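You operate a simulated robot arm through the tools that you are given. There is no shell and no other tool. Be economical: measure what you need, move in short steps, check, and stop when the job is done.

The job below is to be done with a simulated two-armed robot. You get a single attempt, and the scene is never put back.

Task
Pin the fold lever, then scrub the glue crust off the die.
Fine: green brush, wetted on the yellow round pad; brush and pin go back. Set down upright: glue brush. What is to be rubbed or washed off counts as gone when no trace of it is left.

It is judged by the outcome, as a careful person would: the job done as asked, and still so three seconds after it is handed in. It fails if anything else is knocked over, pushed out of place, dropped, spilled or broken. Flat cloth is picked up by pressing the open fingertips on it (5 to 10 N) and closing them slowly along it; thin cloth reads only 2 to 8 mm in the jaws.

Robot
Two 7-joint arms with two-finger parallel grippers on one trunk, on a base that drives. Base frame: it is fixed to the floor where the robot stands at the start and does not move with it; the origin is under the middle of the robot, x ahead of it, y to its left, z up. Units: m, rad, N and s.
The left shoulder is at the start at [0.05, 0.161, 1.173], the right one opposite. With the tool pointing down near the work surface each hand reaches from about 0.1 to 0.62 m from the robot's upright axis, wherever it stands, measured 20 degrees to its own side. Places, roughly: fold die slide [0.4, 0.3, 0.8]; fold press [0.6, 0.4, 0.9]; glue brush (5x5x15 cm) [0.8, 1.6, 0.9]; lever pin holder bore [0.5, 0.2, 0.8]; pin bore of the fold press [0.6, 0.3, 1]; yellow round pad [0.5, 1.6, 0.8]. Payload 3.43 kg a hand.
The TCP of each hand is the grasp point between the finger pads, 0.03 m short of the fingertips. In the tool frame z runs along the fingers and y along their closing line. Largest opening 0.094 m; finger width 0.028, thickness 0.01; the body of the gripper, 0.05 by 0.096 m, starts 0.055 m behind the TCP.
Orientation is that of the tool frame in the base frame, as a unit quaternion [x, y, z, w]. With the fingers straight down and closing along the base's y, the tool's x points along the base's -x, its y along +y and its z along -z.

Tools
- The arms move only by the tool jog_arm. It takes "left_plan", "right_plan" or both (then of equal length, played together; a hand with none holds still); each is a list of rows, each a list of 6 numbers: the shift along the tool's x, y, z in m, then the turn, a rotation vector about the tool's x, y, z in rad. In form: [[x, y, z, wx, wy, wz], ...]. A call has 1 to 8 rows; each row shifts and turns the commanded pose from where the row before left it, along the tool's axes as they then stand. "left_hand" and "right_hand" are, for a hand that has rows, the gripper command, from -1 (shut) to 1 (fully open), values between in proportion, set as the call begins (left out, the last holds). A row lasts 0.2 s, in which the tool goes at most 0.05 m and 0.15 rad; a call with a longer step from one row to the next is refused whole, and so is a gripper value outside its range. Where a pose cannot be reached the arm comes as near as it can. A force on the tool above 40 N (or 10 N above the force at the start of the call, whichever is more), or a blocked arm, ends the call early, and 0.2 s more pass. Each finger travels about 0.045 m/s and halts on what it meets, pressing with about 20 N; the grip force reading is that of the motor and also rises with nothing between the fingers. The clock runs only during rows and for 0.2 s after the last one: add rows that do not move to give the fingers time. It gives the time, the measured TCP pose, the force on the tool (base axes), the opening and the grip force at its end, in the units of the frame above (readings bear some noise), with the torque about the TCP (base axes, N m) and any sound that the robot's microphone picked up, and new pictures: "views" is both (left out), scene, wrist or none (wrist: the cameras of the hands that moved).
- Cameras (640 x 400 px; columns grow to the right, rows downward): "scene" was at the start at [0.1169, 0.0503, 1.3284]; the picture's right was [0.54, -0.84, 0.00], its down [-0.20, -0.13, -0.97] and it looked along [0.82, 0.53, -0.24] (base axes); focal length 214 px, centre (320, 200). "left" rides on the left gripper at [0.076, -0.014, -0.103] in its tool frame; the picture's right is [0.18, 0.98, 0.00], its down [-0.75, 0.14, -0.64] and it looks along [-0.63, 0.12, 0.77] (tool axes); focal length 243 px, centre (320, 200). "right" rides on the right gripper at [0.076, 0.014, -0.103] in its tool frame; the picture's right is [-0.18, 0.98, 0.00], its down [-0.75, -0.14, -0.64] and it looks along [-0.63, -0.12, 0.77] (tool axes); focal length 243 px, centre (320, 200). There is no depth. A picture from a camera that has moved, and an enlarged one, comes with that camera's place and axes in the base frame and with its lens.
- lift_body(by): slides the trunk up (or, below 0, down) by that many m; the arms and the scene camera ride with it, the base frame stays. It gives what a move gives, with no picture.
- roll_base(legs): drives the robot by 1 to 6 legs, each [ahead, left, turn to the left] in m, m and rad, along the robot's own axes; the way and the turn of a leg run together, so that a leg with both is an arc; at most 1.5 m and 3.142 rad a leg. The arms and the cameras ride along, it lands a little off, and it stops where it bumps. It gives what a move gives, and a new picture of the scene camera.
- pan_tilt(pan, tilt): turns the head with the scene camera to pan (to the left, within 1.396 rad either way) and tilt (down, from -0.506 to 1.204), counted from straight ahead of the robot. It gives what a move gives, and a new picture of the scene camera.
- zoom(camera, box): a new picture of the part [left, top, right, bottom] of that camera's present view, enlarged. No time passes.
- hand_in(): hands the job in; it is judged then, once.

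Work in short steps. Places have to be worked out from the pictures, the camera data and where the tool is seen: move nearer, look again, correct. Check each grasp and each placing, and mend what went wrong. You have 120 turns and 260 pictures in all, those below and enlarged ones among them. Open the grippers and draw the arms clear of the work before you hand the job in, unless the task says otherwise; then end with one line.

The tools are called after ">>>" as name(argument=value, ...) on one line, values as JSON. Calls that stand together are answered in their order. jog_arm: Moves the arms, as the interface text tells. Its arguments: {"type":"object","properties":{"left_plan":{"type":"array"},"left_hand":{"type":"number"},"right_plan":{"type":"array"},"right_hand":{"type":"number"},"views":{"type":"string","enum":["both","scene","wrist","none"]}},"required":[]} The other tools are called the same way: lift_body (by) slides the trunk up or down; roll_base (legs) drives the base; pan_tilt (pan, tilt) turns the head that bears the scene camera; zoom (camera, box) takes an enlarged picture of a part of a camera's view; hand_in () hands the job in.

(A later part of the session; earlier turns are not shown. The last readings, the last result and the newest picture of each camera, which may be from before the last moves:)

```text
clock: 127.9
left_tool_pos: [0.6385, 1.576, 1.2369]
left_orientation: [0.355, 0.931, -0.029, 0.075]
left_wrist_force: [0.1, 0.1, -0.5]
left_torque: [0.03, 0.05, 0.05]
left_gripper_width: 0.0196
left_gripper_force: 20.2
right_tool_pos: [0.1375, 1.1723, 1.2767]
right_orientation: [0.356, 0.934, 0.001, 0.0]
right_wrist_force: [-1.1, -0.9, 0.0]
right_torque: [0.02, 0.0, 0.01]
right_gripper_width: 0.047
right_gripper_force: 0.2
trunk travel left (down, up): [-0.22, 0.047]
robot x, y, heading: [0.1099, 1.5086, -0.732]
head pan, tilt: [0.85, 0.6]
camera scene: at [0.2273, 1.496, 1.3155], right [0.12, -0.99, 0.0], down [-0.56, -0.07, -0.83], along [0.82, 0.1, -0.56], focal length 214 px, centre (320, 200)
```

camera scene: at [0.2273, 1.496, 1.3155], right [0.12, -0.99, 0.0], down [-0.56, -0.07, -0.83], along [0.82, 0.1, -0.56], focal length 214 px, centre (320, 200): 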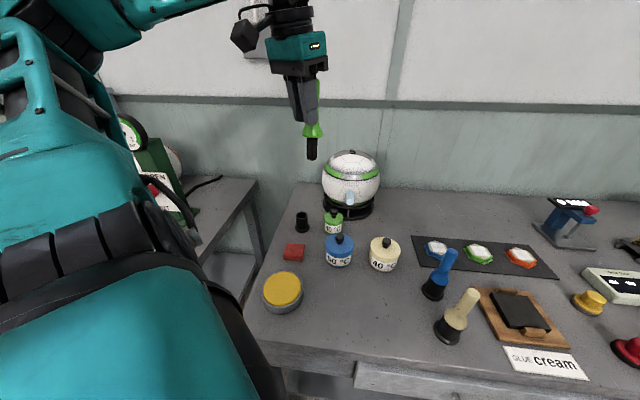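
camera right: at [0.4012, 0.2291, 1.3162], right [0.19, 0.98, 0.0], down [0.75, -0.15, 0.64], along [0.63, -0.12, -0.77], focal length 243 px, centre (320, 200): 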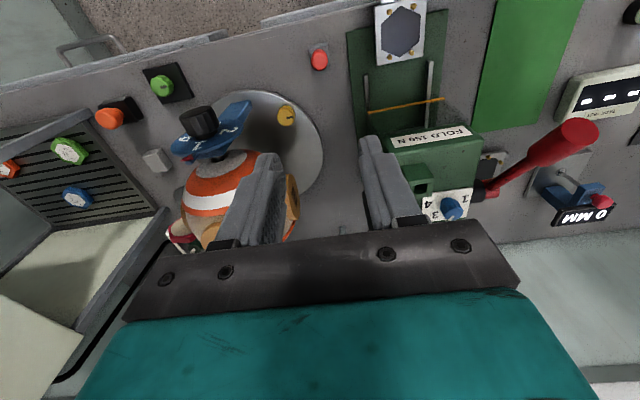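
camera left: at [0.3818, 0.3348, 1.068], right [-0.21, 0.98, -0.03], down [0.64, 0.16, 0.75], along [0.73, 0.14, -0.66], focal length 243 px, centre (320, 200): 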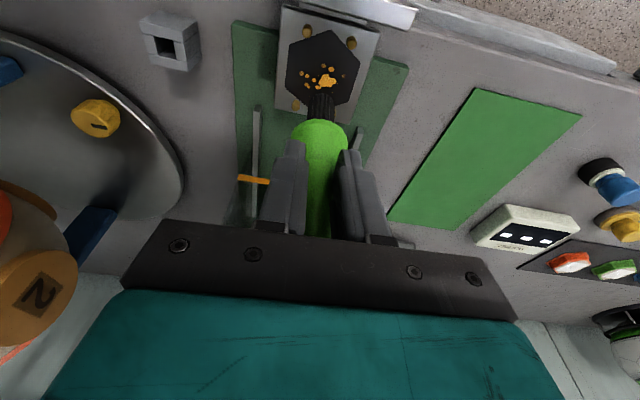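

Cup is in view. I shift the hand towards it (left in tool terms), then lower the trunk.

>>> jog_arm(left_plan=[[-0.0073, 0.0368, 0.001, 0, 0, 0], [-0.0073, 0.0368, 0.001, 0, 0, 0], [0, 0, 0, 0, 0, 0]], views="none")

>>> lift_body(by=-0.14)

>>> jog_arm(left_plan=[[-0.005, 0.03, 0.001, 0, 0, 0], [-0.005, 0.03, 0.001, 0, 0, 0], [0, 0, 0, 0, 0, 0]])

```text
clock: 128.7
left_tool_pos: [0.6988, 1.6206, 1.2367]
left_orientation: [0.354, 0.932, -0.028, 0.074]
left_wrist_force: [0.4, -0.7, 0.4]
left_torque: [0.02, 0.01, 0.02]
left_gripper_width: 0.0202
left_gripper_force: 19.7
right_tool_pos: [0.1375, 1.172, 1.2755]
right_orientation: [0.356, 0.934, 0.001, 0.0]
right_wrist_force: [0.4, 0.2, -0.3]
right_torque: [0.0, 0.01, 0.0]
right_gripper_width: 0.0471
right_gripper_force: 0.0
trunk travel left (down, up): [-0.22, 0.047]
robot x, y, heading: [0.1096, 1.5131, -0.731]
head pan, tilt: [0.85, 0.6]
```

```text
clock: 130.4
left_tool_pos: [0.7012, 1.62, 1.0972]
left_orientation: [0.355, 0.931, -0.028, 0.075]
left_wrist_force: [-0.1, -0.9, -0.2]
left_torque: [-0.03, 0.0, 0.01]
left_gripper_width: 0.0197
left_gripper_force: 20.2
right_tool_pos: [0.1382, 1.1715, 1.1346]
right_orientation: [0.356, 0.935, 0.001, 0.0]
right_wrist_force: [-0.4, 0.2, -0.2]
right_torque: [-0.01, -0.01, -0.02]
right_gripper_width: 0.0467
right_gripper_force: 0.2
trunk travel left (down, up): [-0.08, 0.187]
robot x, y, heading: [0.1079, 1.5105, -0.723]
head pan, tilt: [0.85, 0.6]
```

```text
clock: 131.2
left_tool_pos: [0.7204, 1.6311, 1.0974]
left_orientation: [0.361, 0.929, -0.027, 0.074]
left_wrist_force: [0.1, -0.2, 0.2]
left_torque: [0.03, 0.01, -0.01]
left_gripper_width: 0.02
left_gripper_force: 20.1
left hand out of reach, approached as far as the arm can: row 1, 2
right_tool_pos: [0.1379, 1.171, 1.1347]
right_orientation: [0.356, 0.935, 0.001, 0.0]
right_wrist_force: [-1.4, -0.2, 0.0]
right_torque: [0.04, 0.01, -0.01]
right_gripper_width: 0.047
right_gripper_force: 0.1
trunk travel left (down, up): [-0.08, 0.187]
robot x, y, heading: [0.1122, 1.5131, -0.727]
head pan, tilt: [0.85, 0.6]
camera scene: at [0.2273, 1.4961, 1.1755], right [0.12, -0.99, 0.0], down [-0.56, -0.07, -0.83], along [0.82, 0.1, -0.56], focal length 214 px, centre (320, 200)
camera left: at [0.6424, 1.6818, 1.1862], right [0.53, 0.85, -0.03], down [0.57, -0.33, 0.75], along [0.63, -0.41, -0.66], focal length 243 px, centre (320, 200)
```

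scene: 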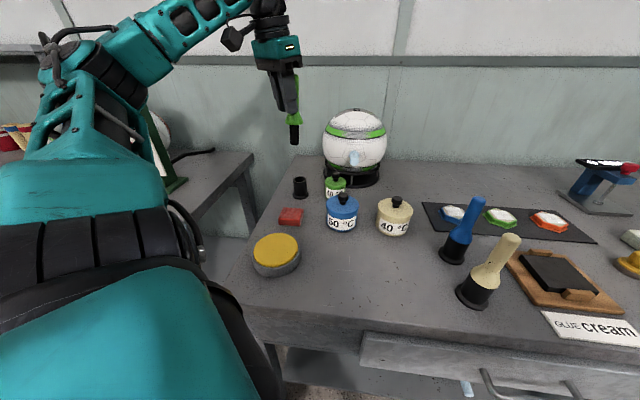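
left: 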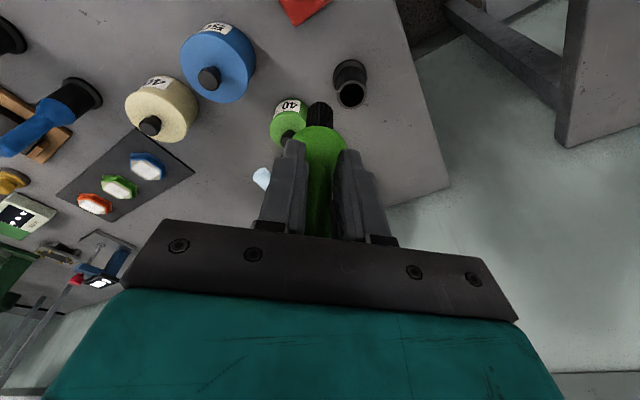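

Cup rim is at about (0.790, 1.628, 0.865). I come down 10 cm at this spot, then extend outward to see the reach.

>>> jog_arm(left_plan=[[0.006, 0, 0.04, 0, 0, 0], [0.006, 0, 0.04, 0, 0, 0], [0.0025, 0, 0.018, 0, 0, 0], [-0.0174, 0.0144, 0.0026, 0, 0, 0], [-0.0174, 0.0144, 0.0026, 0, 0, 0], [-0.0174, 0.0144, 0.0026, 0, 0, 0], [0, 0, 0, 0, 0, 0]])

```text
clock: 132.8
left_tool_pos: [0.738, 1.6256, 0.997]
left_orientation: [0.358, 0.93, -0.028, 0.076]
left_wrist_force: [0.0, 0.6, -0.2]
left_torque: [0.01, 0.01, -0.01]
left_gripper_width: 0.0198
left_gripper_force: 19.6
left hand out of reach, approached as far as the arm can: row 4, 5, 6
right_tool_pos: [0.1376, 1.1706, 1.1355]
right_orientation: [0.356, 0.935, 0.001, 0.0]
right_wrist_force: [0.3, -0.5, 0.2]
right_torque: [0.02, 0.02, -0.01]
right_gripper_width: 0.0469
right_gripper_force: 0.0
trunk travel left (down, up): [-0.08, 0.187]
robot x, y, heading: [0.109, 1.5096, -0.727]
head pan, tilt: [0.85, 0.6]
camera scene: at [0.2273, 1.496, 1.1755], right [0.12, -0.99, 0.0], down [-0.56, -0.07, -0.83], along [0.82, 0.1, -0.56], focal length 214 px, centre (320, 200)
camera left: at [0.6602, 1.6756, 1.0864], right [0.52, 0.85, -0.03], down [0.57, -0.33, 0.75], along [0.63, -0.41, -0.66], focal length 243 px, centre (320, 200)
```

scene: 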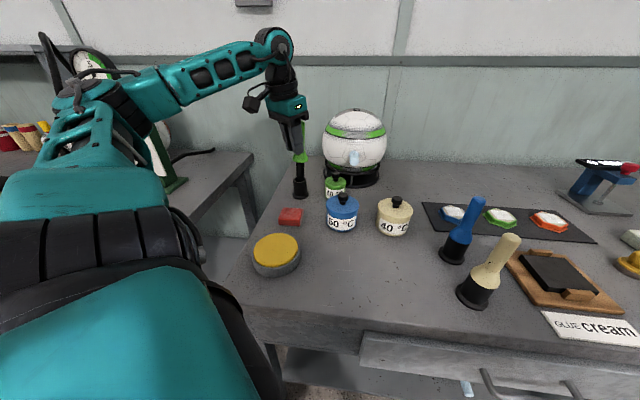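
left: 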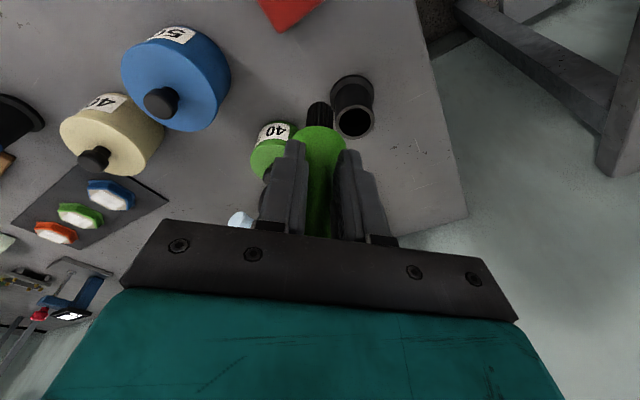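

Short by about 5 cm in x. I drive the base 5 cm toward the bench (world +x), keeping the tip above the rim.

>>> roll_base(legs=[[0.037, 0.034, 0]])

>>> zoom(camera="scene", box=[250, 100, 350, 200])

>>> zoom(camera="left", box=[260, 40, 420, 200])

```text
clock: 133.7
left_tool_pos: [0.7889, 1.626, 0.9973]
left_orientation: [0.358, 0.93, -0.028, 0.075]
left_wrist_force: [0.7, 0.4, 0.4]
left_torque: [-0.01, 0.0, 0.02]
left_gripper_width: 0.0196
left_gripper_force: 19.8
right_tool_pos: [0.1881, 1.1735, 1.1362]
right_orientation: [0.355, 0.935, 0.001, 0.0]
right_wrist_force: [-0.6, 0.4, -0.3]
right_torque: [-0.01, -0.04, -0.01]
right_gripper_width: 0.047
right_gripper_force: 0.0
trunk travel left (down, up): [-0.08, 0.187]
robot x, y, heading: [0.1641, 1.5165, -0.733]
head pan, tilt: [0.85, 0.6]
camera scene: at [0.2776, 1.4967, 1.1754], right [0.12, -0.99, 0.0], down [-0.56, -0.07, -0.82], along [0.82, 0.1, -0.57], focal length 214 px, centre (320, 200)
```

scene: 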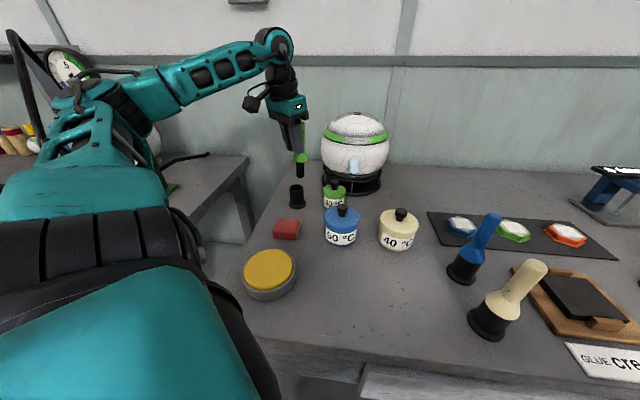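

```text
4.00 times, centred on (300, 150) of scene
camera zoom: at [0.2776, 1.4967, 1.1754], right [0.12, -0.99, 0.0], down [-0.56, -0.07, -0.82], along [0.82, 0.1, -0.57], focal length 858 px, centre (400, 400)
```

zoom: 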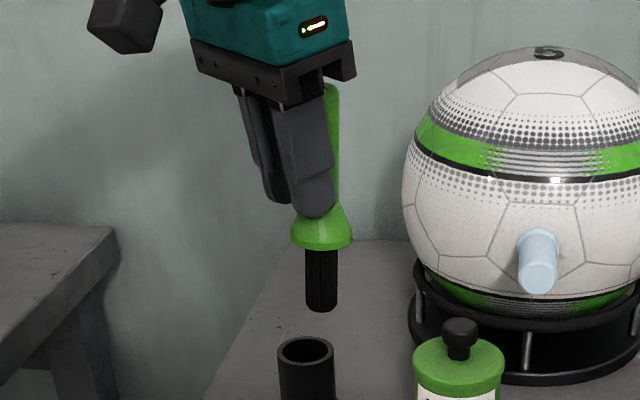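

```text
2.50 times, centred on (340, 120) of left
camera zoom: at [0.7104, 1.6761, 1.0861], right [0.52, 0.85, -0.03], down [0.57, -0.33, 0.75], along [0.63, -0.41, -0.66], focal length 606 px, centre (270, 400)
```

zoom: 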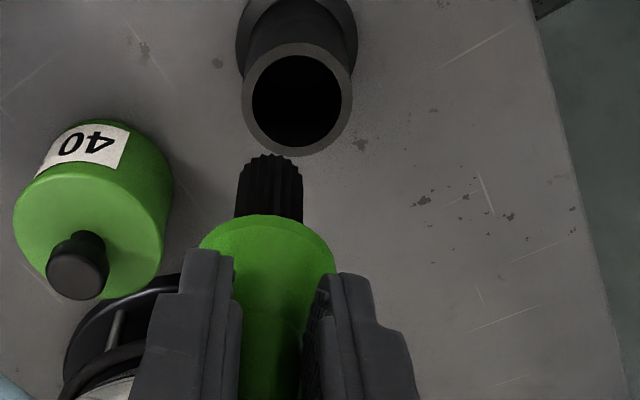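

Base moved fine. The tip leans ~0.126 rad forward, and the cup rim is at about (0.7925, 1.628, 0.855). I rotate the hand by +0.126 rad to plumb the brush and shift a few mm.

>>> jog_arm(left_plan=[[0, 0, 0, 0, 0.063, 0], [-0.0013, 0.0039, 0, 0, 0.063, 0], [0, 0, 0, 0, 0, 0]])

>>> zoom(camera="scene", box=[250, 120, 350, 220])

>>> zoom(camera="left", box=[260, 20, 420, 180])

```text
clock: 134.5
left_tool_pos: [0.7902, 1.6238, 0.9989]
left_orientation: [0.363, 0.931, -0.009, 0.038]
left_wrist_force: [-0.7, 0.4, -1.0]
left_torque: [0.0, 0.04, -0.01]
left_gripper_width: 0.0197
left_gripper_force: 19.9
left hand out of reach, approached as far as the arm can: row 2
right_tool_pos: [0.1879, 1.1726, 1.1347]
right_orientation: [0.356, 0.934, 0.001, -0.001]
right_wrist_force: [0.1, 0.8, 0.0]
right_torque: [0.03, -0.04, 0.0]
right_gripper_width: 0.0469
right_gripper_force: 0.2
trunk travel left (down, up): [-0.08, 0.187]
robot x, y, heading: [0.1644, 1.5116, -0.727]
head pan, tilt: [0.85, 0.6]
camera scene: at [0.2772, 1.4966, 1.1755], right [0.12, -0.99, 0.0], down [-0.56, -0.07, -0.83], along [0.82, 0.1, -0.56], focal length 214 px, centre (320, 200)
camera left: at [0.7168, 1.6677, 1.095], right [0.53, 0.85, 0.0], down [0.61, -0.38, 0.7], along [0.59, -0.37, -0.71], focal length 243 px, centre (320, 200)
```

scene: 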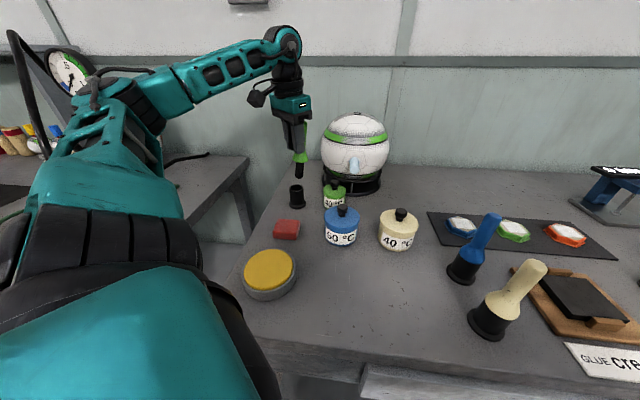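
left: 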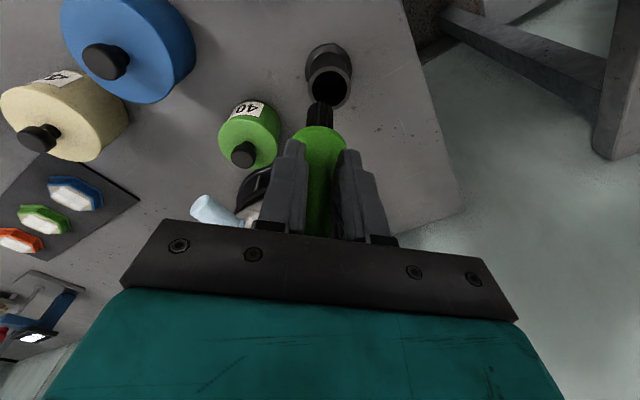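

```text
4.00 times, centred on (300, 170) of scene
camera zoom: at [0.2772, 1.4966, 1.1755], right [0.12, -0.99, 0.0], down [-0.56, -0.07, -0.83], along [0.82, 0.1, -0.56], focal length 858 px, centre (400, 320)
```

zoom: 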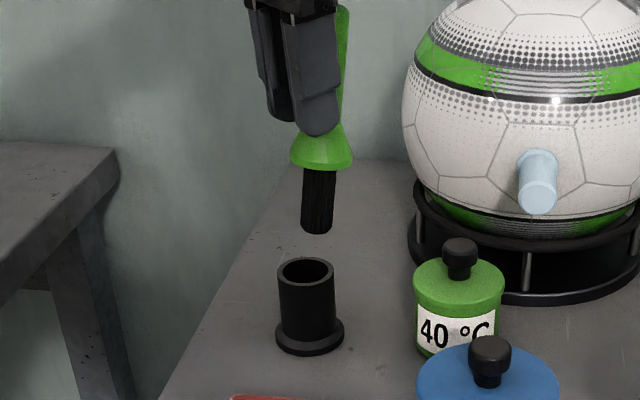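

```text
2.50 times, centred on (340, 100) of left
camera zoom: at [0.7168, 1.6677, 1.095], right [0.53, 0.85, 0.0], down [0.61, -0.38, 0.7], along [0.59, -0.37, -0.71], focal length 606 px, centre (270, 450)
```

zoom: 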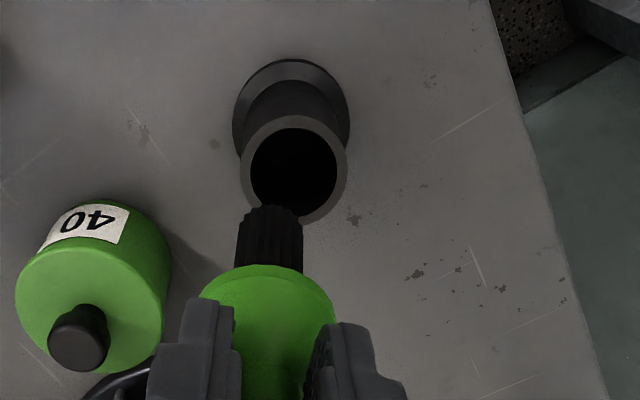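

Brush is nearly plumb; its tip (0.791, 1.619) must go ~1 cm left to the cup at (0.792, 1.630). The arm is at its limit, so I nudge the base left, a little over, to give the arm slack.

>>> roll_base(legs=[[-0.006, 0.019, 0]])

>>> jog_arm(left_plan=[[0, 0, 0, 0, 0, 0]], views="wrist")

>>> zoom(camera="scene", box=[250, 120, 350, 220])

>>> zoom(camera="left", box=[260, 20, 420, 180])

```text
clock: 135.3
left_tool_pos: [0.7912, 1.6267, 0.9987]
left_orientation: [0.365, 0.93, -0.01, 0.039]
left_wrist_force: [0.7, -0.5, -0.9]
left_torque: [0.01, -0.02, -0.01]
left_gripper_width: 0.0198
left_gripper_force: 20.3
right_tool_pos: [0.1887, 1.1795, 1.1359]
right_orientation: [0.357, 0.934, 0.001, -0.001]
right_wrist_force: [0.6, 0.2, -0.3]
right_torque: [0.02, 0.0, 0.03]
right_gripper_width: 0.0472
right_gripper_force: 0.2
trunk travel left (down, up): [-0.08, 0.187]
robot x, y, heading: [0.1644, 1.5172, -0.731]
head pan, tilt: [0.85, 0.6]
stopped in leg 1: the robot was blocked; the commanded pose is now the measured one
camera scene: at [0.279, 1.5025, 1.1755], right [0.12, -0.99, 0.0], down [-0.56, -0.07, -0.83], along [0.82, 0.1, -0.56], focal length 214 px, centre (320, 200)
```

scene: 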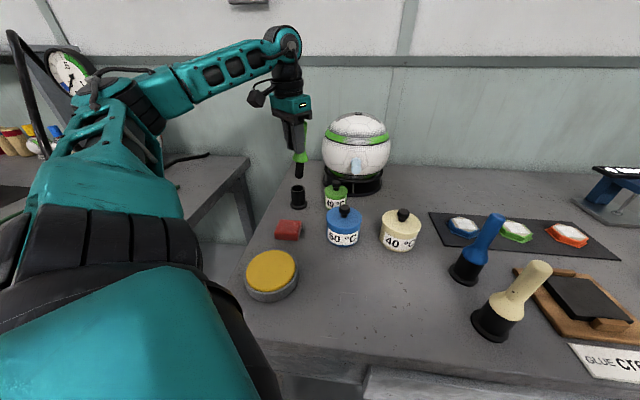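

```text
clock: 135.8
left_tool_pos: [0.7923, 1.6268, 0.9991]
left_orientation: [0.364, 0.931, -0.009, 0.038]
left_wrist_force: [-0.2, -0.3, -0.5]
left_torque: [0.0, 0.02, 0.01]
left_gripper_width: 0.0198
left_gripper_force: 20.3
right_tool_pos: [0.1888, 1.1794, 1.1358]
right_orientation: [0.357, 0.934, 0.001, 0.001]
right_wrist_force: [0.4, -1.0, 0.6]
right_torque: [0.0, 0.02, -0.02]
right_gripper_width: 0.047
right_gripper_force: 0.0
trunk travel left (down, up): [-0.08, 0.187]
robot x, y, heading: [0.1628, 1.5183, -0.734]
head pan, tilt: [0.85, 0.6]
camera left: at [0.7191, 1.6725, 1.0948], right [0.53, 0.85, 0.0], down [0.61, -0.38, 0.7], along [0.59, -0.38, -0.71], focal length 243 px, centre (320, 200)
```

left: 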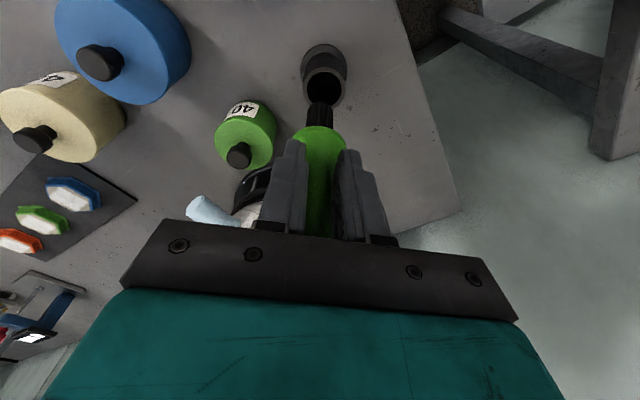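

```text
4.00 times, centred on (300, 170) of scene
camera zoom: at [0.279, 1.5026, 1.1755], right [0.12, -0.99, 0.0], down [-0.56, -0.07, -0.83], along [0.82, 0.1, -0.56], focal length 858 px, centre (400, 320)
```

zoom: 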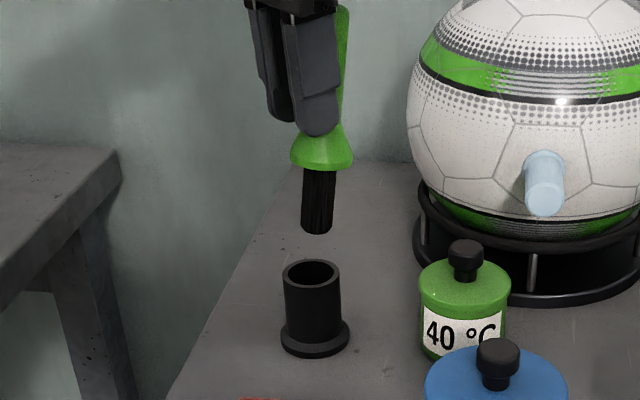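

```text
2.50 times, centred on (340, 100) of left
camera zoom: at [0.7191, 1.6725, 1.0948], right [0.53, 0.85, 0.0], down [0.61, -0.38, 0.7], along [0.59, -0.38, -0.71], focal length 606 px, centre (270, 450)
```

zoom: 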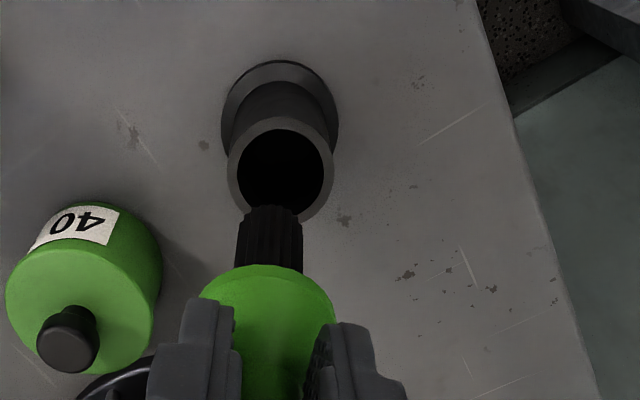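

Offsets agree: the tip needs −1 mm x, +6 mm y. I shift and lower 3 cm, then check that it enters the cup.

>>> jog_arm(left_plan=[[0.0047, 0.0038, -0.0004, 0, 0, 0], [0, 0, 0, 0, 0, 0], [0.0012, 0, 0.015, 0, 0, 0], [0.0012, 0, 0.015, 0, 0, 0], [0, 0, 0, 0, 0, 0]], views="wrist")

>>> zoom(camera="scene", box=[260, 130, 340, 210])

>>> zoom(camera="left", box=[260, 40, 380, 160])

```text
clock: 136.9
left_tool_pos: [0.7916, 1.6349, 0.9685]
left_orientation: [0.364, 0.931, -0.009, 0.038]
left_wrist_force: [0.0, 0.4, 0.3]
left_torque: [0.01, -0.03, 0.03]
left_gripper_width: 0.0199
left_gripper_force: 20.2
right_tool_pos: [0.1883, 1.1786, 1.1349]
right_orientation: [0.358, 0.934, 0.001, 0.001]
right_wrist_force: [-0.2, -0.2, 0.5]
right_torque: [0.01, 0.02, 0.0]
right_gripper_width: 0.0471
right_gripper_force: 0.1
trunk travel left (down, up): [-0.08, 0.187]
robot x, y, heading: [0.1627, 1.5185, -0.732]
head pan, tilt: [0.85, 0.6]
camera left: at [0.718, 1.6794, 1.0647], right [0.53, 0.85, 0.0], down [0.6, -0.38, 0.7], along [0.59, -0.38, -0.71], focal length 243 px, centre (320, 200)
```

left: 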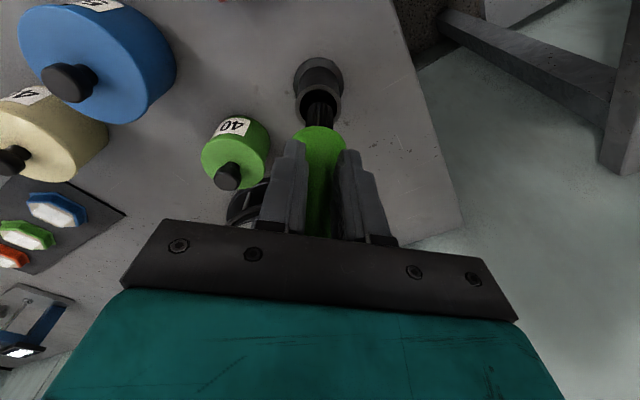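

```text
5.00 times, centred on (300, 170) of scene
camera zoom: at [0.279, 1.5027, 1.1755], right [0.12, -0.99, 0.0], down [-0.56, -0.07, -0.83], along [0.82, 0.1, -0.56], focal length 1072 px, centre (420, 350)
```

zoom: 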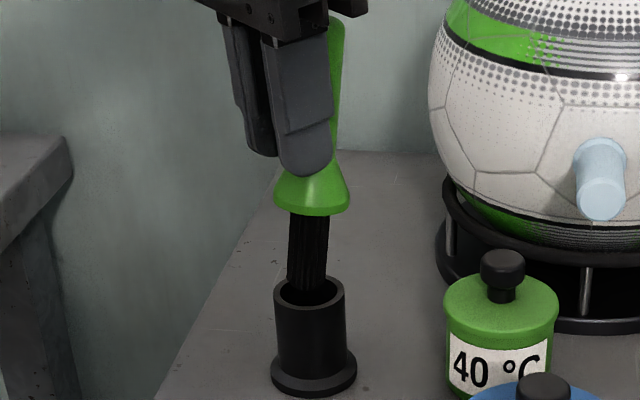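

```text
3.33 times, centred on (320, 100) of left
camera zoom: at [0.718, 1.6794, 1.0647], right [0.53, 0.85, 0.0], down [0.6, -0.38, 0.7], along [0.59, -0.38, -0.71], focal length 809 px, centre (320, 533)
```

zoom: 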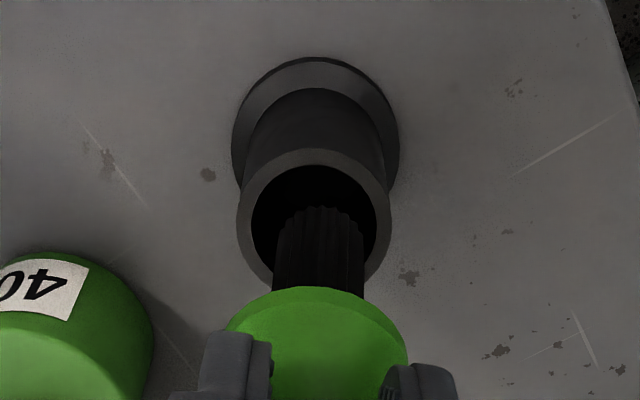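

The bristles are entering the cup, well centred. I lower another 3 cm gently.

>>> jog_arm(left_plan=[[0.0008, 0, 0.01, 0, 0, 0], [0.0008, 0, 0.01, 0, 0, 0], [0.0008, 0, 0.01, 0, 0, 0], [0, 0, 0, 0, 0, 0]], views="none")

>>> zoom(camera="scene", box=[260, 130, 340, 210])

>>> zoom(camera="left", box=[260, 40, 380, 160])

```text
clock: 137.9
left_tool_pos: [0.7902, 1.633, 0.9385]
left_orientation: [0.364, 0.93, -0.01, 0.039]
left_wrist_force: [0.0, -0.1, -0.9]
left_torque: [-0.01, 0.02, 0.02]
left_gripper_width: 0.02
left_gripper_force: 20.4
right_tool_pos: [0.1889, 1.179, 1.135]
right_orientation: [0.358, 0.934, 0.001, 0.0]
right_wrist_force: [0.6, 0.3, -0.6]
right_torque: [-0.01, 0.03, -0.01]
right_gripper_width: 0.047
right_gripper_force: 0.1
trunk travel left (down, up): [-0.08, 0.187]
robot x, y, heading: [0.1594, 1.5169, -0.733]
head pan, tilt: [0.85, 0.6]
```

```text
5.00 times, centred on (300, 170) of scene
camera zoom: at [0.279, 1.5027, 1.1755], right [0.12, -0.99, 0.0], down [-0.56, -0.07, -0.83], along [0.82, 0.1, -0.56], focal length 1072 px, centre (420, 350)
```

zoom: 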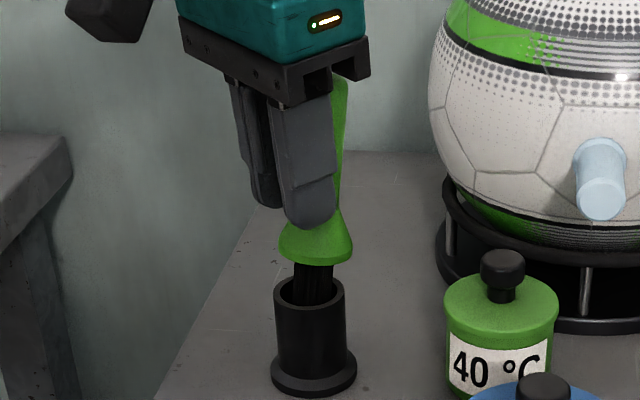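

```text
3.33 times, centred on (320, 100) of left
camera zoom: at [0.7177, 1.679, 1.0345], right [0.53, 0.85, 0.0], down [0.61, -0.38, 0.7], along [0.59, -0.38, -0.71], focal length 809 px, centre (320, 533)
```

zoom: 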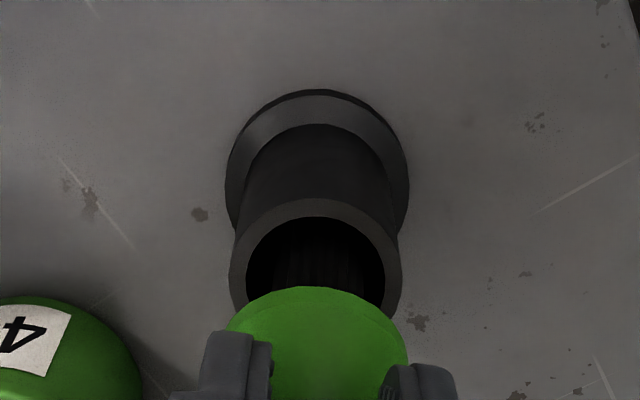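

Good. I lower the remaining ~2 cm in small steps until the skirt meets the rim.

>>> jog_arm(left_plan=[[0.0005, 0, 0.006, 0, 0, 0], [0.0005, 0, 0.006, 0, 0, 0], [0.0003, 0, 0.004, 0, 0, 0], [0, 0, 0, 0, 0, 0]], views="none")

>>> zoom(camera="scene", box=[260, 130, 340, 210])

>>> zoom(camera="left", box=[260, 40, 380, 160])

```text
clock: 138.9
left_tool_pos: [0.791, 1.6344, 0.9235]
left_orientation: [0.364, 0.931, -0.01, 0.038]
left_wrist_force: [0.0, 0.1, 0.4]
left_torque: [-0.02, 0.01, -0.02]
left_gripper_width: 0.0195
left_gripper_force: 19.7
right_tool_pos: [0.1882, 1.1793, 1.136]
right_orientation: [0.358, 0.934, 0.0, 0.0]
right_wrist_force: [-1.1, 0.8, 0.7]
right_torque: [0.0, 0.0, -0.01]
right_gripper_width: 0.0471
right_gripper_force: 0.0
trunk travel left (down, up): [-0.08, 0.187]
robot x, y, heading: [0.1644, 1.5201, -0.733]
head pan, tilt: [0.85, 0.6]
```

```text
5.00 times, centred on (300, 170) of scene
camera zoom: at [0.279, 1.5027, 1.1755], right [0.12, -0.99, 0.0], down [-0.56, -0.07, -0.83], along [0.82, 0.1, -0.56], focal length 1072 px, centre (420, 350)
```

zoom: 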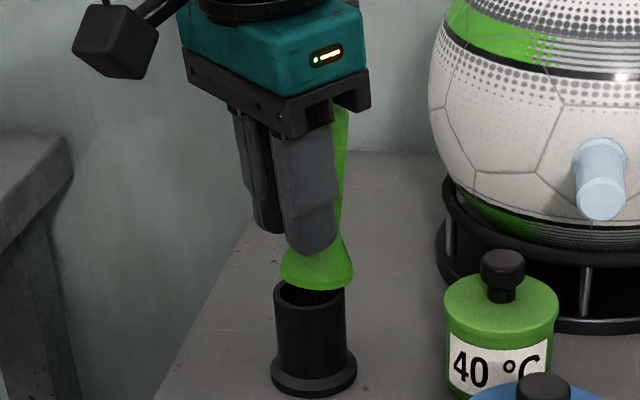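

```text
3.33 times, centred on (320, 100) of left
camera zoom: at [0.7182, 1.6792, 1.0185], right [0.53, 0.85, 0.0], down [0.61, -0.38, 0.7], along [0.59, -0.38, -0.71], focal length 809 px, centre (320, 533)
```

zoom: 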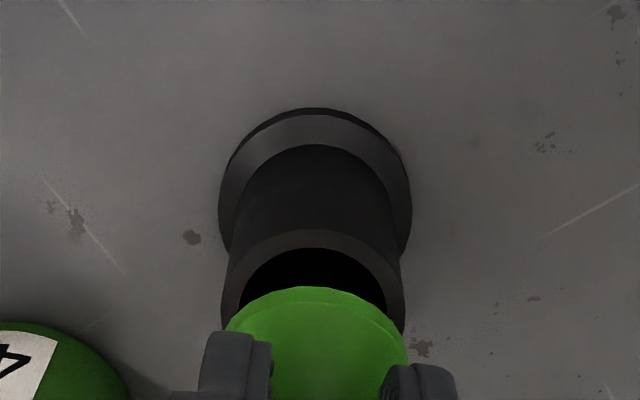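

The skirt sits ~4 mm too far along the tool's forward direction. I pull it back 4 mm and lower the rest.

>>> jog_arm(left_plan=[[0.004, -0.001, -0.0003, 0, 0, 0], [0.0003, 0, 0.004, 0, 0, 0], [0.0003, 0, 0.004, 0, 0, 0], [0.0002, 0, 0.002, 0, 0, 0], [0, 0, 0, 0, 0, 0]], views="none")

>>> zoom(camera="scene", box=[260, 130, 340, 210])

>>> zoom(camera="left", box=[260, 40, 380, 160])

```text
clock: 140.2
left_tool_pos: [0.7874, 1.6342, 0.9152]
left_orientation: [0.365, 0.93, -0.009, 0.043]
left_wrist_force: [1.0, -0.6, 17.6]
left_torque: [-0.29, -0.6, 0.03]
left_gripper_width: 0.0197
left_gripper_force: 20.3
right_tool_pos: [0.187, 1.1783, 1.1361]
right_orientation: [0.358, 0.934, 0.003, 0.001]
right_wrist_force: [0.1, 0.2, -0.3]
right_torque: [0.02, -0.03, 0.01]
right_gripper_width: 0.047
right_gripper_force: 0.0
trunk travel left (down, up): [-0.08, 0.187]
robot x, y, heading: [0.1639, 1.518, -0.726]
head pan, tilt: [0.85, 0.6]
```

```text
5.00 times, centred on (300, 170) of scene
camera zoom: at [0.2774, 1.5024, 1.1759], right [0.12, -0.99, 0.0], down [-0.56, -0.07, -0.83], along [0.82, 0.1, -0.56], focal length 1072 px, centre (420, 350)
```

zoom: 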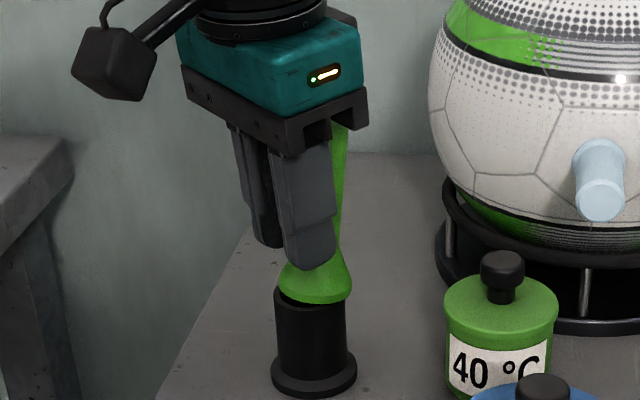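

```text
3.33 times, centred on (320, 100) of left
camera zoom: at [0.7142, 1.68, 1.0112], right [0.53, 0.85, 0.0], down [0.6, -0.38, 0.71], along [0.6, -0.38, -0.71], focal length 809 px, centre (320, 533)
```

zoom: 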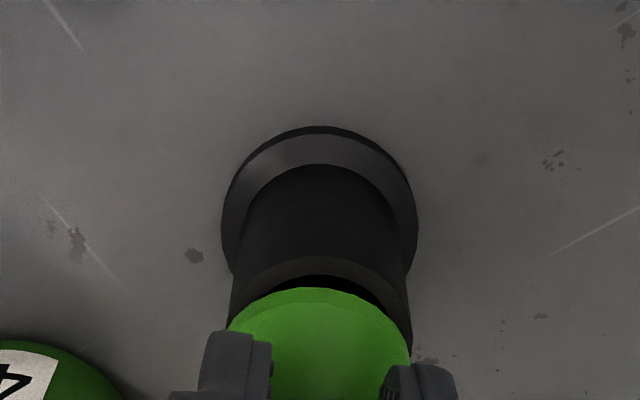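

Contact (17 N) with the skirt uneven: the handle actually sits forward in the pads, so my plumbing rotation over-tilted it. I lift 12 mm and rotate −0.126 rad about the tip to make the brush upright.

>>> jog_arm(left_plan=[[-0.0009, 0, -0.012, 0, 0, 0], [0.0068, 0, 0, 0, -0.063, 0], [0.0068, 0, 0, 0, -0.063, 0], [0, 0, 0, 0, 0, 0]], views="none")

>>> zoom(camera="scene", box=[260, 120, 340, 200])

>>> zoom(camera="left", box=[260, 40, 380, 160])

```text
clock: 141.2
left_tool_pos: [0.7779, 1.6445, 0.924]
left_orientation: [0.362, 0.926, -0.033, 0.098]
left_wrist_force: [0.7, -0.1, 0.3]
left_torque: [0.01, -0.01, 0.01]
left_gripper_width: 0.0198
left_gripper_force: 20.4
right_tool_pos: [0.1893, 1.178, 1.1343]
right_orientation: [0.357, 0.934, 0.001, 0.001]
right_wrist_force: [0.0, -0.1, 0.7]
right_torque: [0.04, -0.03, 0.03]
right_gripper_width: 0.0472
right_gripper_force: 0.0
trunk travel left (down, up): [-0.08, 0.187]
robot x, y, heading: [0.1601, 1.5168, -0.731]
head pan, tilt: [0.85, 0.6]
```

```text
5.00 times, centred on (300, 160) of scene
camera zoom: at [0.279, 1.5027, 1.1755], right [0.12, -0.99, 0.0], down [-0.56, -0.07, -0.83], along [0.82, 0.1, -0.56], focal length 1072 px, centre (420, 400)
```

zoom: 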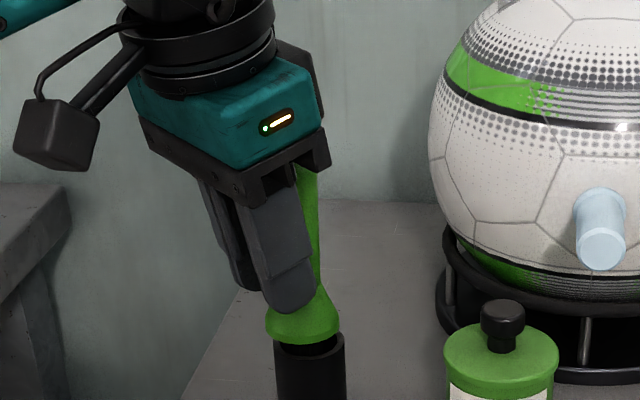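

```text
3.33 times, centred on (320, 100) of left
camera zoom: at [0.6972, 1.698, 1.0078], right [0.54, 0.84, -0.03], down [0.54, -0.31, 0.78], along [0.65, -0.43, -0.62], focal length 809 px, centre (320, 533)
```

zoom: 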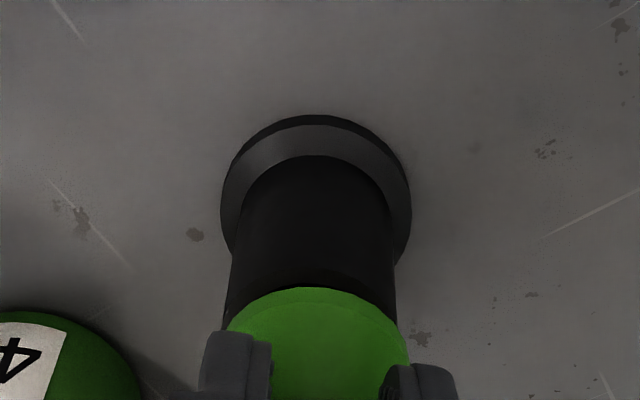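

Much more upright. A further −0.06 rad and a 2 mm forward shift should finish it; then I lower 8 mm.

>>> jog_arm(left_plan=[[-0.002, 0, 0.0005, 0, -0.06, 0], [0.001, 0, 0.004, 0, 0, 0], [0.001, 0, 0.004, 0, 0, 0], [0, 0, 0, 0, 0, 0]], views="none")

>>> zoom(camera="scene", box=[260, 130, 340, 210])

>>> zoom(camera="left", box=[260, 40, 380, 160])

```text
clock: 142.2
left_tool_pos: [0.7785, 1.6439, 0.9156]
left_orientation: [0.361, 0.923, -0.043, 0.125]
left_wrist_force: [-0.1, 1.2, 0.0]
left_torque: [0.02, -0.01, -0.02]
left_gripper_width: 0.0197
left_gripper_force: 19.9
right_tool_pos: [0.1883, 1.1791, 1.1356]
right_orientation: [0.358, 0.934, 0.001, 0.0]
right_wrist_force: [0.3, 0.7, -0.2]
right_torque: [0.02, 0.01, 0.02]
right_gripper_width: 0.0471
right_gripper_force: 0.1
trunk travel left (down, up): [-0.08, 0.187]
robot x, y, heading: [0.1619, 1.5181, -0.73]
head pan, tilt: [0.85, 0.6]
```

```text
5.00 times, centred on (300, 170) of scene
camera zoom: at [0.279, 1.5027, 1.1755], right [0.12, -0.99, 0.0], down [-0.56, -0.07, -0.83], along [0.82, 0.1, -0.56], focal length 1072 px, centre (420, 350)
```

zoom: 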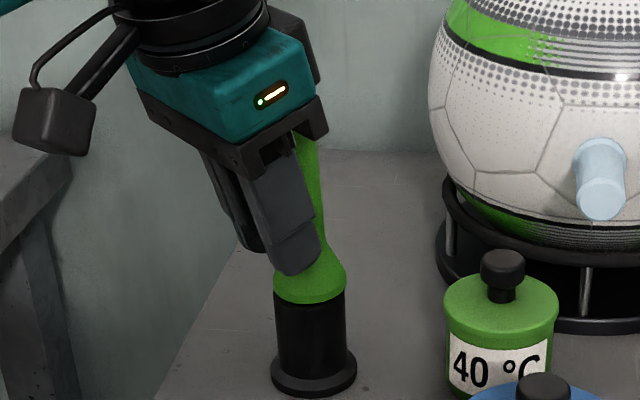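

```text
3.33 times, centred on (320, 100) of left
camera zoom: at [0.6943, 1.7003, 0.9936], right [0.54, 0.84, -0.04], down [0.5, -0.28, 0.82], along [0.68, -0.46, -0.57], focal length 809 px, centre (320, 533)
```

zoom: 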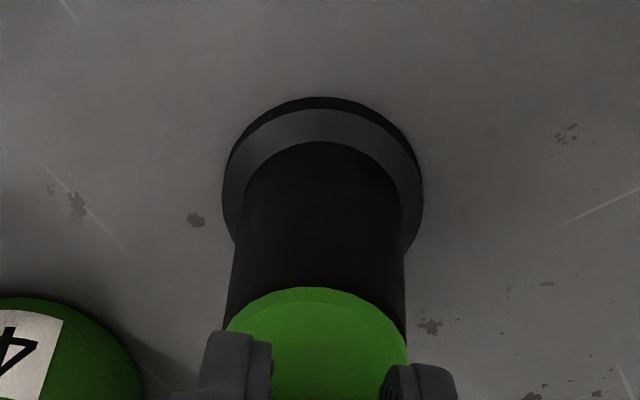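

The brush is plumb and the skirt is at the rim. I lower a few mm until light contact.

>>> jog_arm(left_plan=[[0.0004, 0, 0.0015, 0, 0, 0], [0.0004, 0, 0.0015, 0, 0, 0], [0, 0, 0, 0, 0, 0]], views="none")

>>> zoom(camera="scene", box=[260, 130, 340, 210])

```text
clock: 142.9
left_tool_pos: [0.7797, 1.6434, 0.9108]
left_orientation: [0.362, 0.923, -0.043, 0.125]
left_wrist_force: [0.2, 0.3, 1.0]
left_torque: [0.08, 0.01, -0.01]
left_gripper_width: 0.02
left_gripper_force: 19.6
right_tool_pos: [0.189, 1.1786, 1.1353]
right_orientation: [0.358, 0.934, 0.001, 0.0]
right_wrist_force: [1.0, -0.1, 0.5]
right_torque: [0.01, 0.03, -0.05]
right_gripper_width: 0.047
right_gripper_force: 0.1
trunk travel left (down, up): [-0.08, 0.187]
robot x, y, heading: [0.1644, 1.5198, -0.726]
head pan, tilt: [0.85, 0.6]
```

```text
5.00 times, centred on (300, 170) of scene
camera zoom: at [0.2789, 1.5027, 1.1755], right [0.12, -0.99, 0.0], down [-0.56, -0.07, -0.83], along [0.82, 0.1, -0.56], focal length 1072 px, centre (420, 350)
```

zoom: 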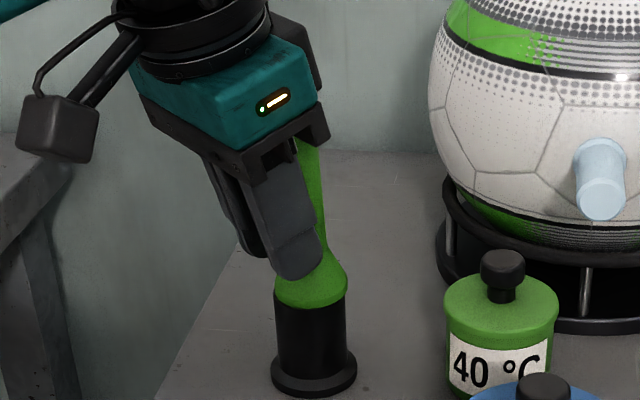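

Just touching. I go 1 mm further, then open the gripper.

>>> jog_arm(left_plan=[[0.0003, 0, 0.001, 0, 0, 0], [0, 0, 0, 0, 0, 0]], views="none")

>>> jog_arm(left_plan=[[0, 0, 0, 0, 0, 0], [0, 0, 0, 0, 0, 0], [0, 0, 0, 0, 0, 0], [0, 0, 0, 0, 0, 0], [0, 0, 0, 0, 0, 0]], left_hand=0.4, views="wrist")

>>> zoom(camera="scene", box=[260, 120, 340, 200])

```text
clock: 143.6
left_tool_pos: [0.7804, 1.6427, 0.9118]
left_orientation: [0.362, 0.923, -0.043, 0.127]
left_wrist_force: [-1.1, 1.2, 6.0]
left_torque: [0.03, 0.08, -0.02]
left_gripper_width: 0.0197
left_gripper_force: 19.6
right_tool_pos: [0.1874, 1.1778, 1.1347]
right_orientation: [0.357, 0.934, 0.001, 0.0]
right_wrist_force: [0.9, -0.1, -0.1]
right_torque: [0.0, -0.01, -0.02]
right_gripper_width: 0.0472
right_gripper_force: 0.1
trunk travel left (down, up): [-0.08, 0.187]
robot x, y, heading: [0.1656, 1.5202, -0.733]
head pan, tilt: [0.85, 0.6]
```

```text
clock: 144.8
left_tool_pos: [0.7794, 1.643, 0.9113]
left_orientation: [0.362, 0.923, -0.043, 0.125]
left_wrist_force: [0.4, -0.5, -0.8]
left_torque: [0.0, 0.07, -0.01]
left_gripper_width: 0.0659
left_gripper_force: 0.1
right_tool_pos: [0.189, 1.1786, 1.135]
right_orientation: [0.357, 0.934, 0.001, 0.001]
right_wrist_force: [-0.5, 0.0, -1.0]
right_torque: [-0.04, -0.01, -0.03]
right_gripper_width: 0.047
right_gripper_force: 0.0
trunk travel left (down, up): [-0.08, 0.187]
robot x, y, heading: [0.1666, 1.5197, -0.721]
head pan, tilt: [0.85, 0.6]
camera left: at [0.695, 1.6997, 0.9892], right [0.54, 0.84, -0.04], down [0.5, -0.28, 0.82], along [0.68, -0.46, -0.57], focal length 243 px, centre (320, 200)
```

left: 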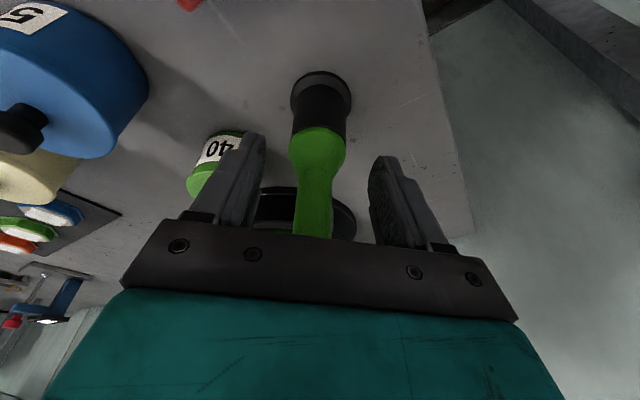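

```text
5.00 times, centred on (300, 160) of scene
camera zoom: at [0.279, 1.5027, 1.1755], right [0.12, -0.99, 0.0], down [-0.56, -0.07, -0.83], along [0.82, 0.1, -0.56], focal length 1072 px, centre (420, 400)
```

zoom: 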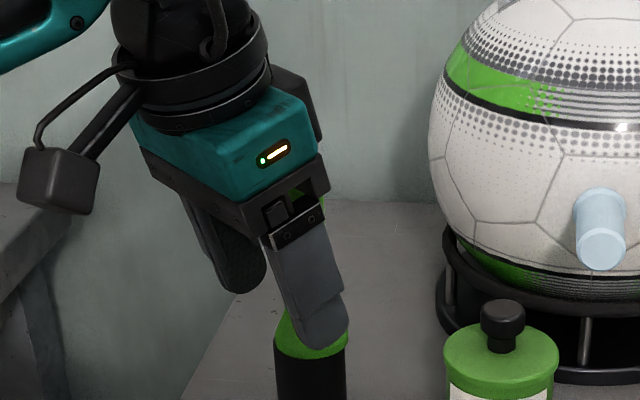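

Released; the brush stands in its cup. I withdraw straight back along the hand's approach, then rise.

>>> jog_arm(left_plan=[[0.0386, 0, -0.0104, 0, 0, 0], [0.0386, 0, -0.0104, 0, 0, 0], [-0.01, 0, -0.0386, 0, 0, 0], [-0.01, 0, -0.0386, 0, 0, 0], [-0.01, 0, -0.0386, 0, 0, 0], [0, 0, 0, 0, 0, 0]])

>>> zoom(camera="scene", box=[240, 110, 360, 230])

```text
clock: 146.2
left_tool_pos: [0.7216, 1.6831, 1.0292]
left_orientation: [0.362, 0.923, -0.043, 0.124]
left_wrist_force: [-0.3, -0.4, 0.3]
left_torque: [0.01, 0.0, 0.0]
left_gripper_width: 0.066
left_gripper_force: 0.0
left hand out of reach, approached as far as the arm can: row 2
right_tool_pos: [0.1892, 1.1789, 1.1348]
right_orientation: [0.357, 0.934, 0.001, 0.001]
right_wrist_force: [0.4, -0.1, -1.0]
right_torque: [0.02, 0.0, 0.03]
right_gripper_width: 0.047
right_gripper_force: 0.1
trunk travel left (down, up): [-0.08, 0.187]
robot x, y, heading: [0.1601, 1.5185, -0.726]
head pan, tilt: [0.85, 0.6]
camera scene: at [0.279, 1.5026, 1.1755], right [0.12, -0.99, 0.0], down [-0.56, -0.07, -0.83], along [0.82, 0.1, -0.56], focal length 214 px, centre (320, 200)
camera left: at [0.6366, 1.7392, 1.1075], right [0.54, 0.84, -0.04], down [0.5, -0.28, 0.82], along [0.68, -0.46, -0.57], focal length 243 px, centre (320, 200)
```

scene: 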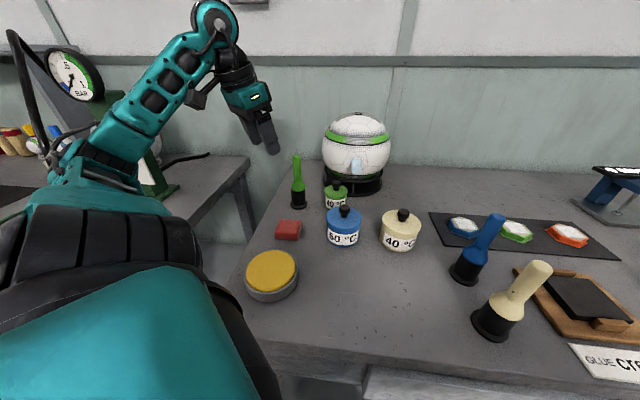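
left: 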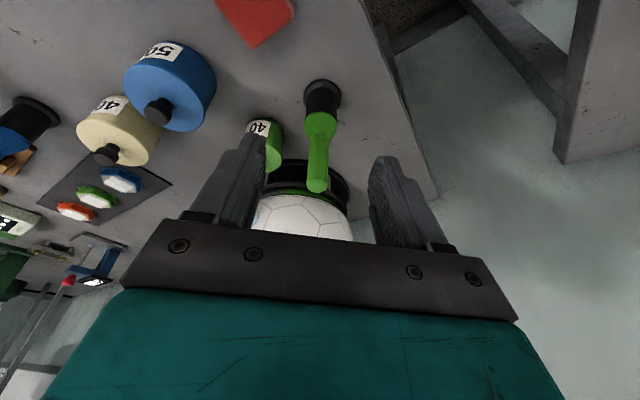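

```text
3.33 times, centred on (300, 170) of scene
camera zoom: at [0.279, 1.5026, 1.1755], right [0.12, -0.99, 0.0], down [-0.56, -0.07, -0.83], along [0.82, 0.1, -0.56], focal length 715 px, centre (387, 300)
```

zoom: 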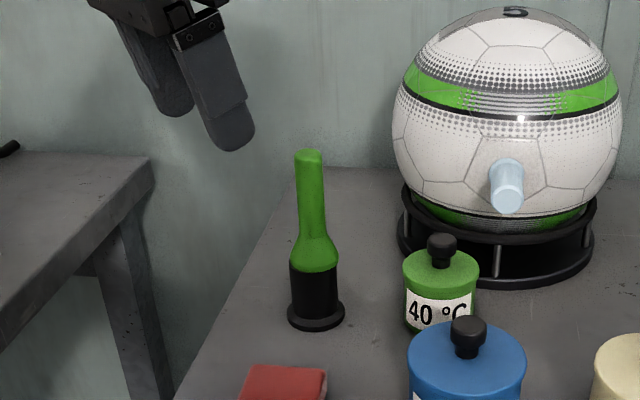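

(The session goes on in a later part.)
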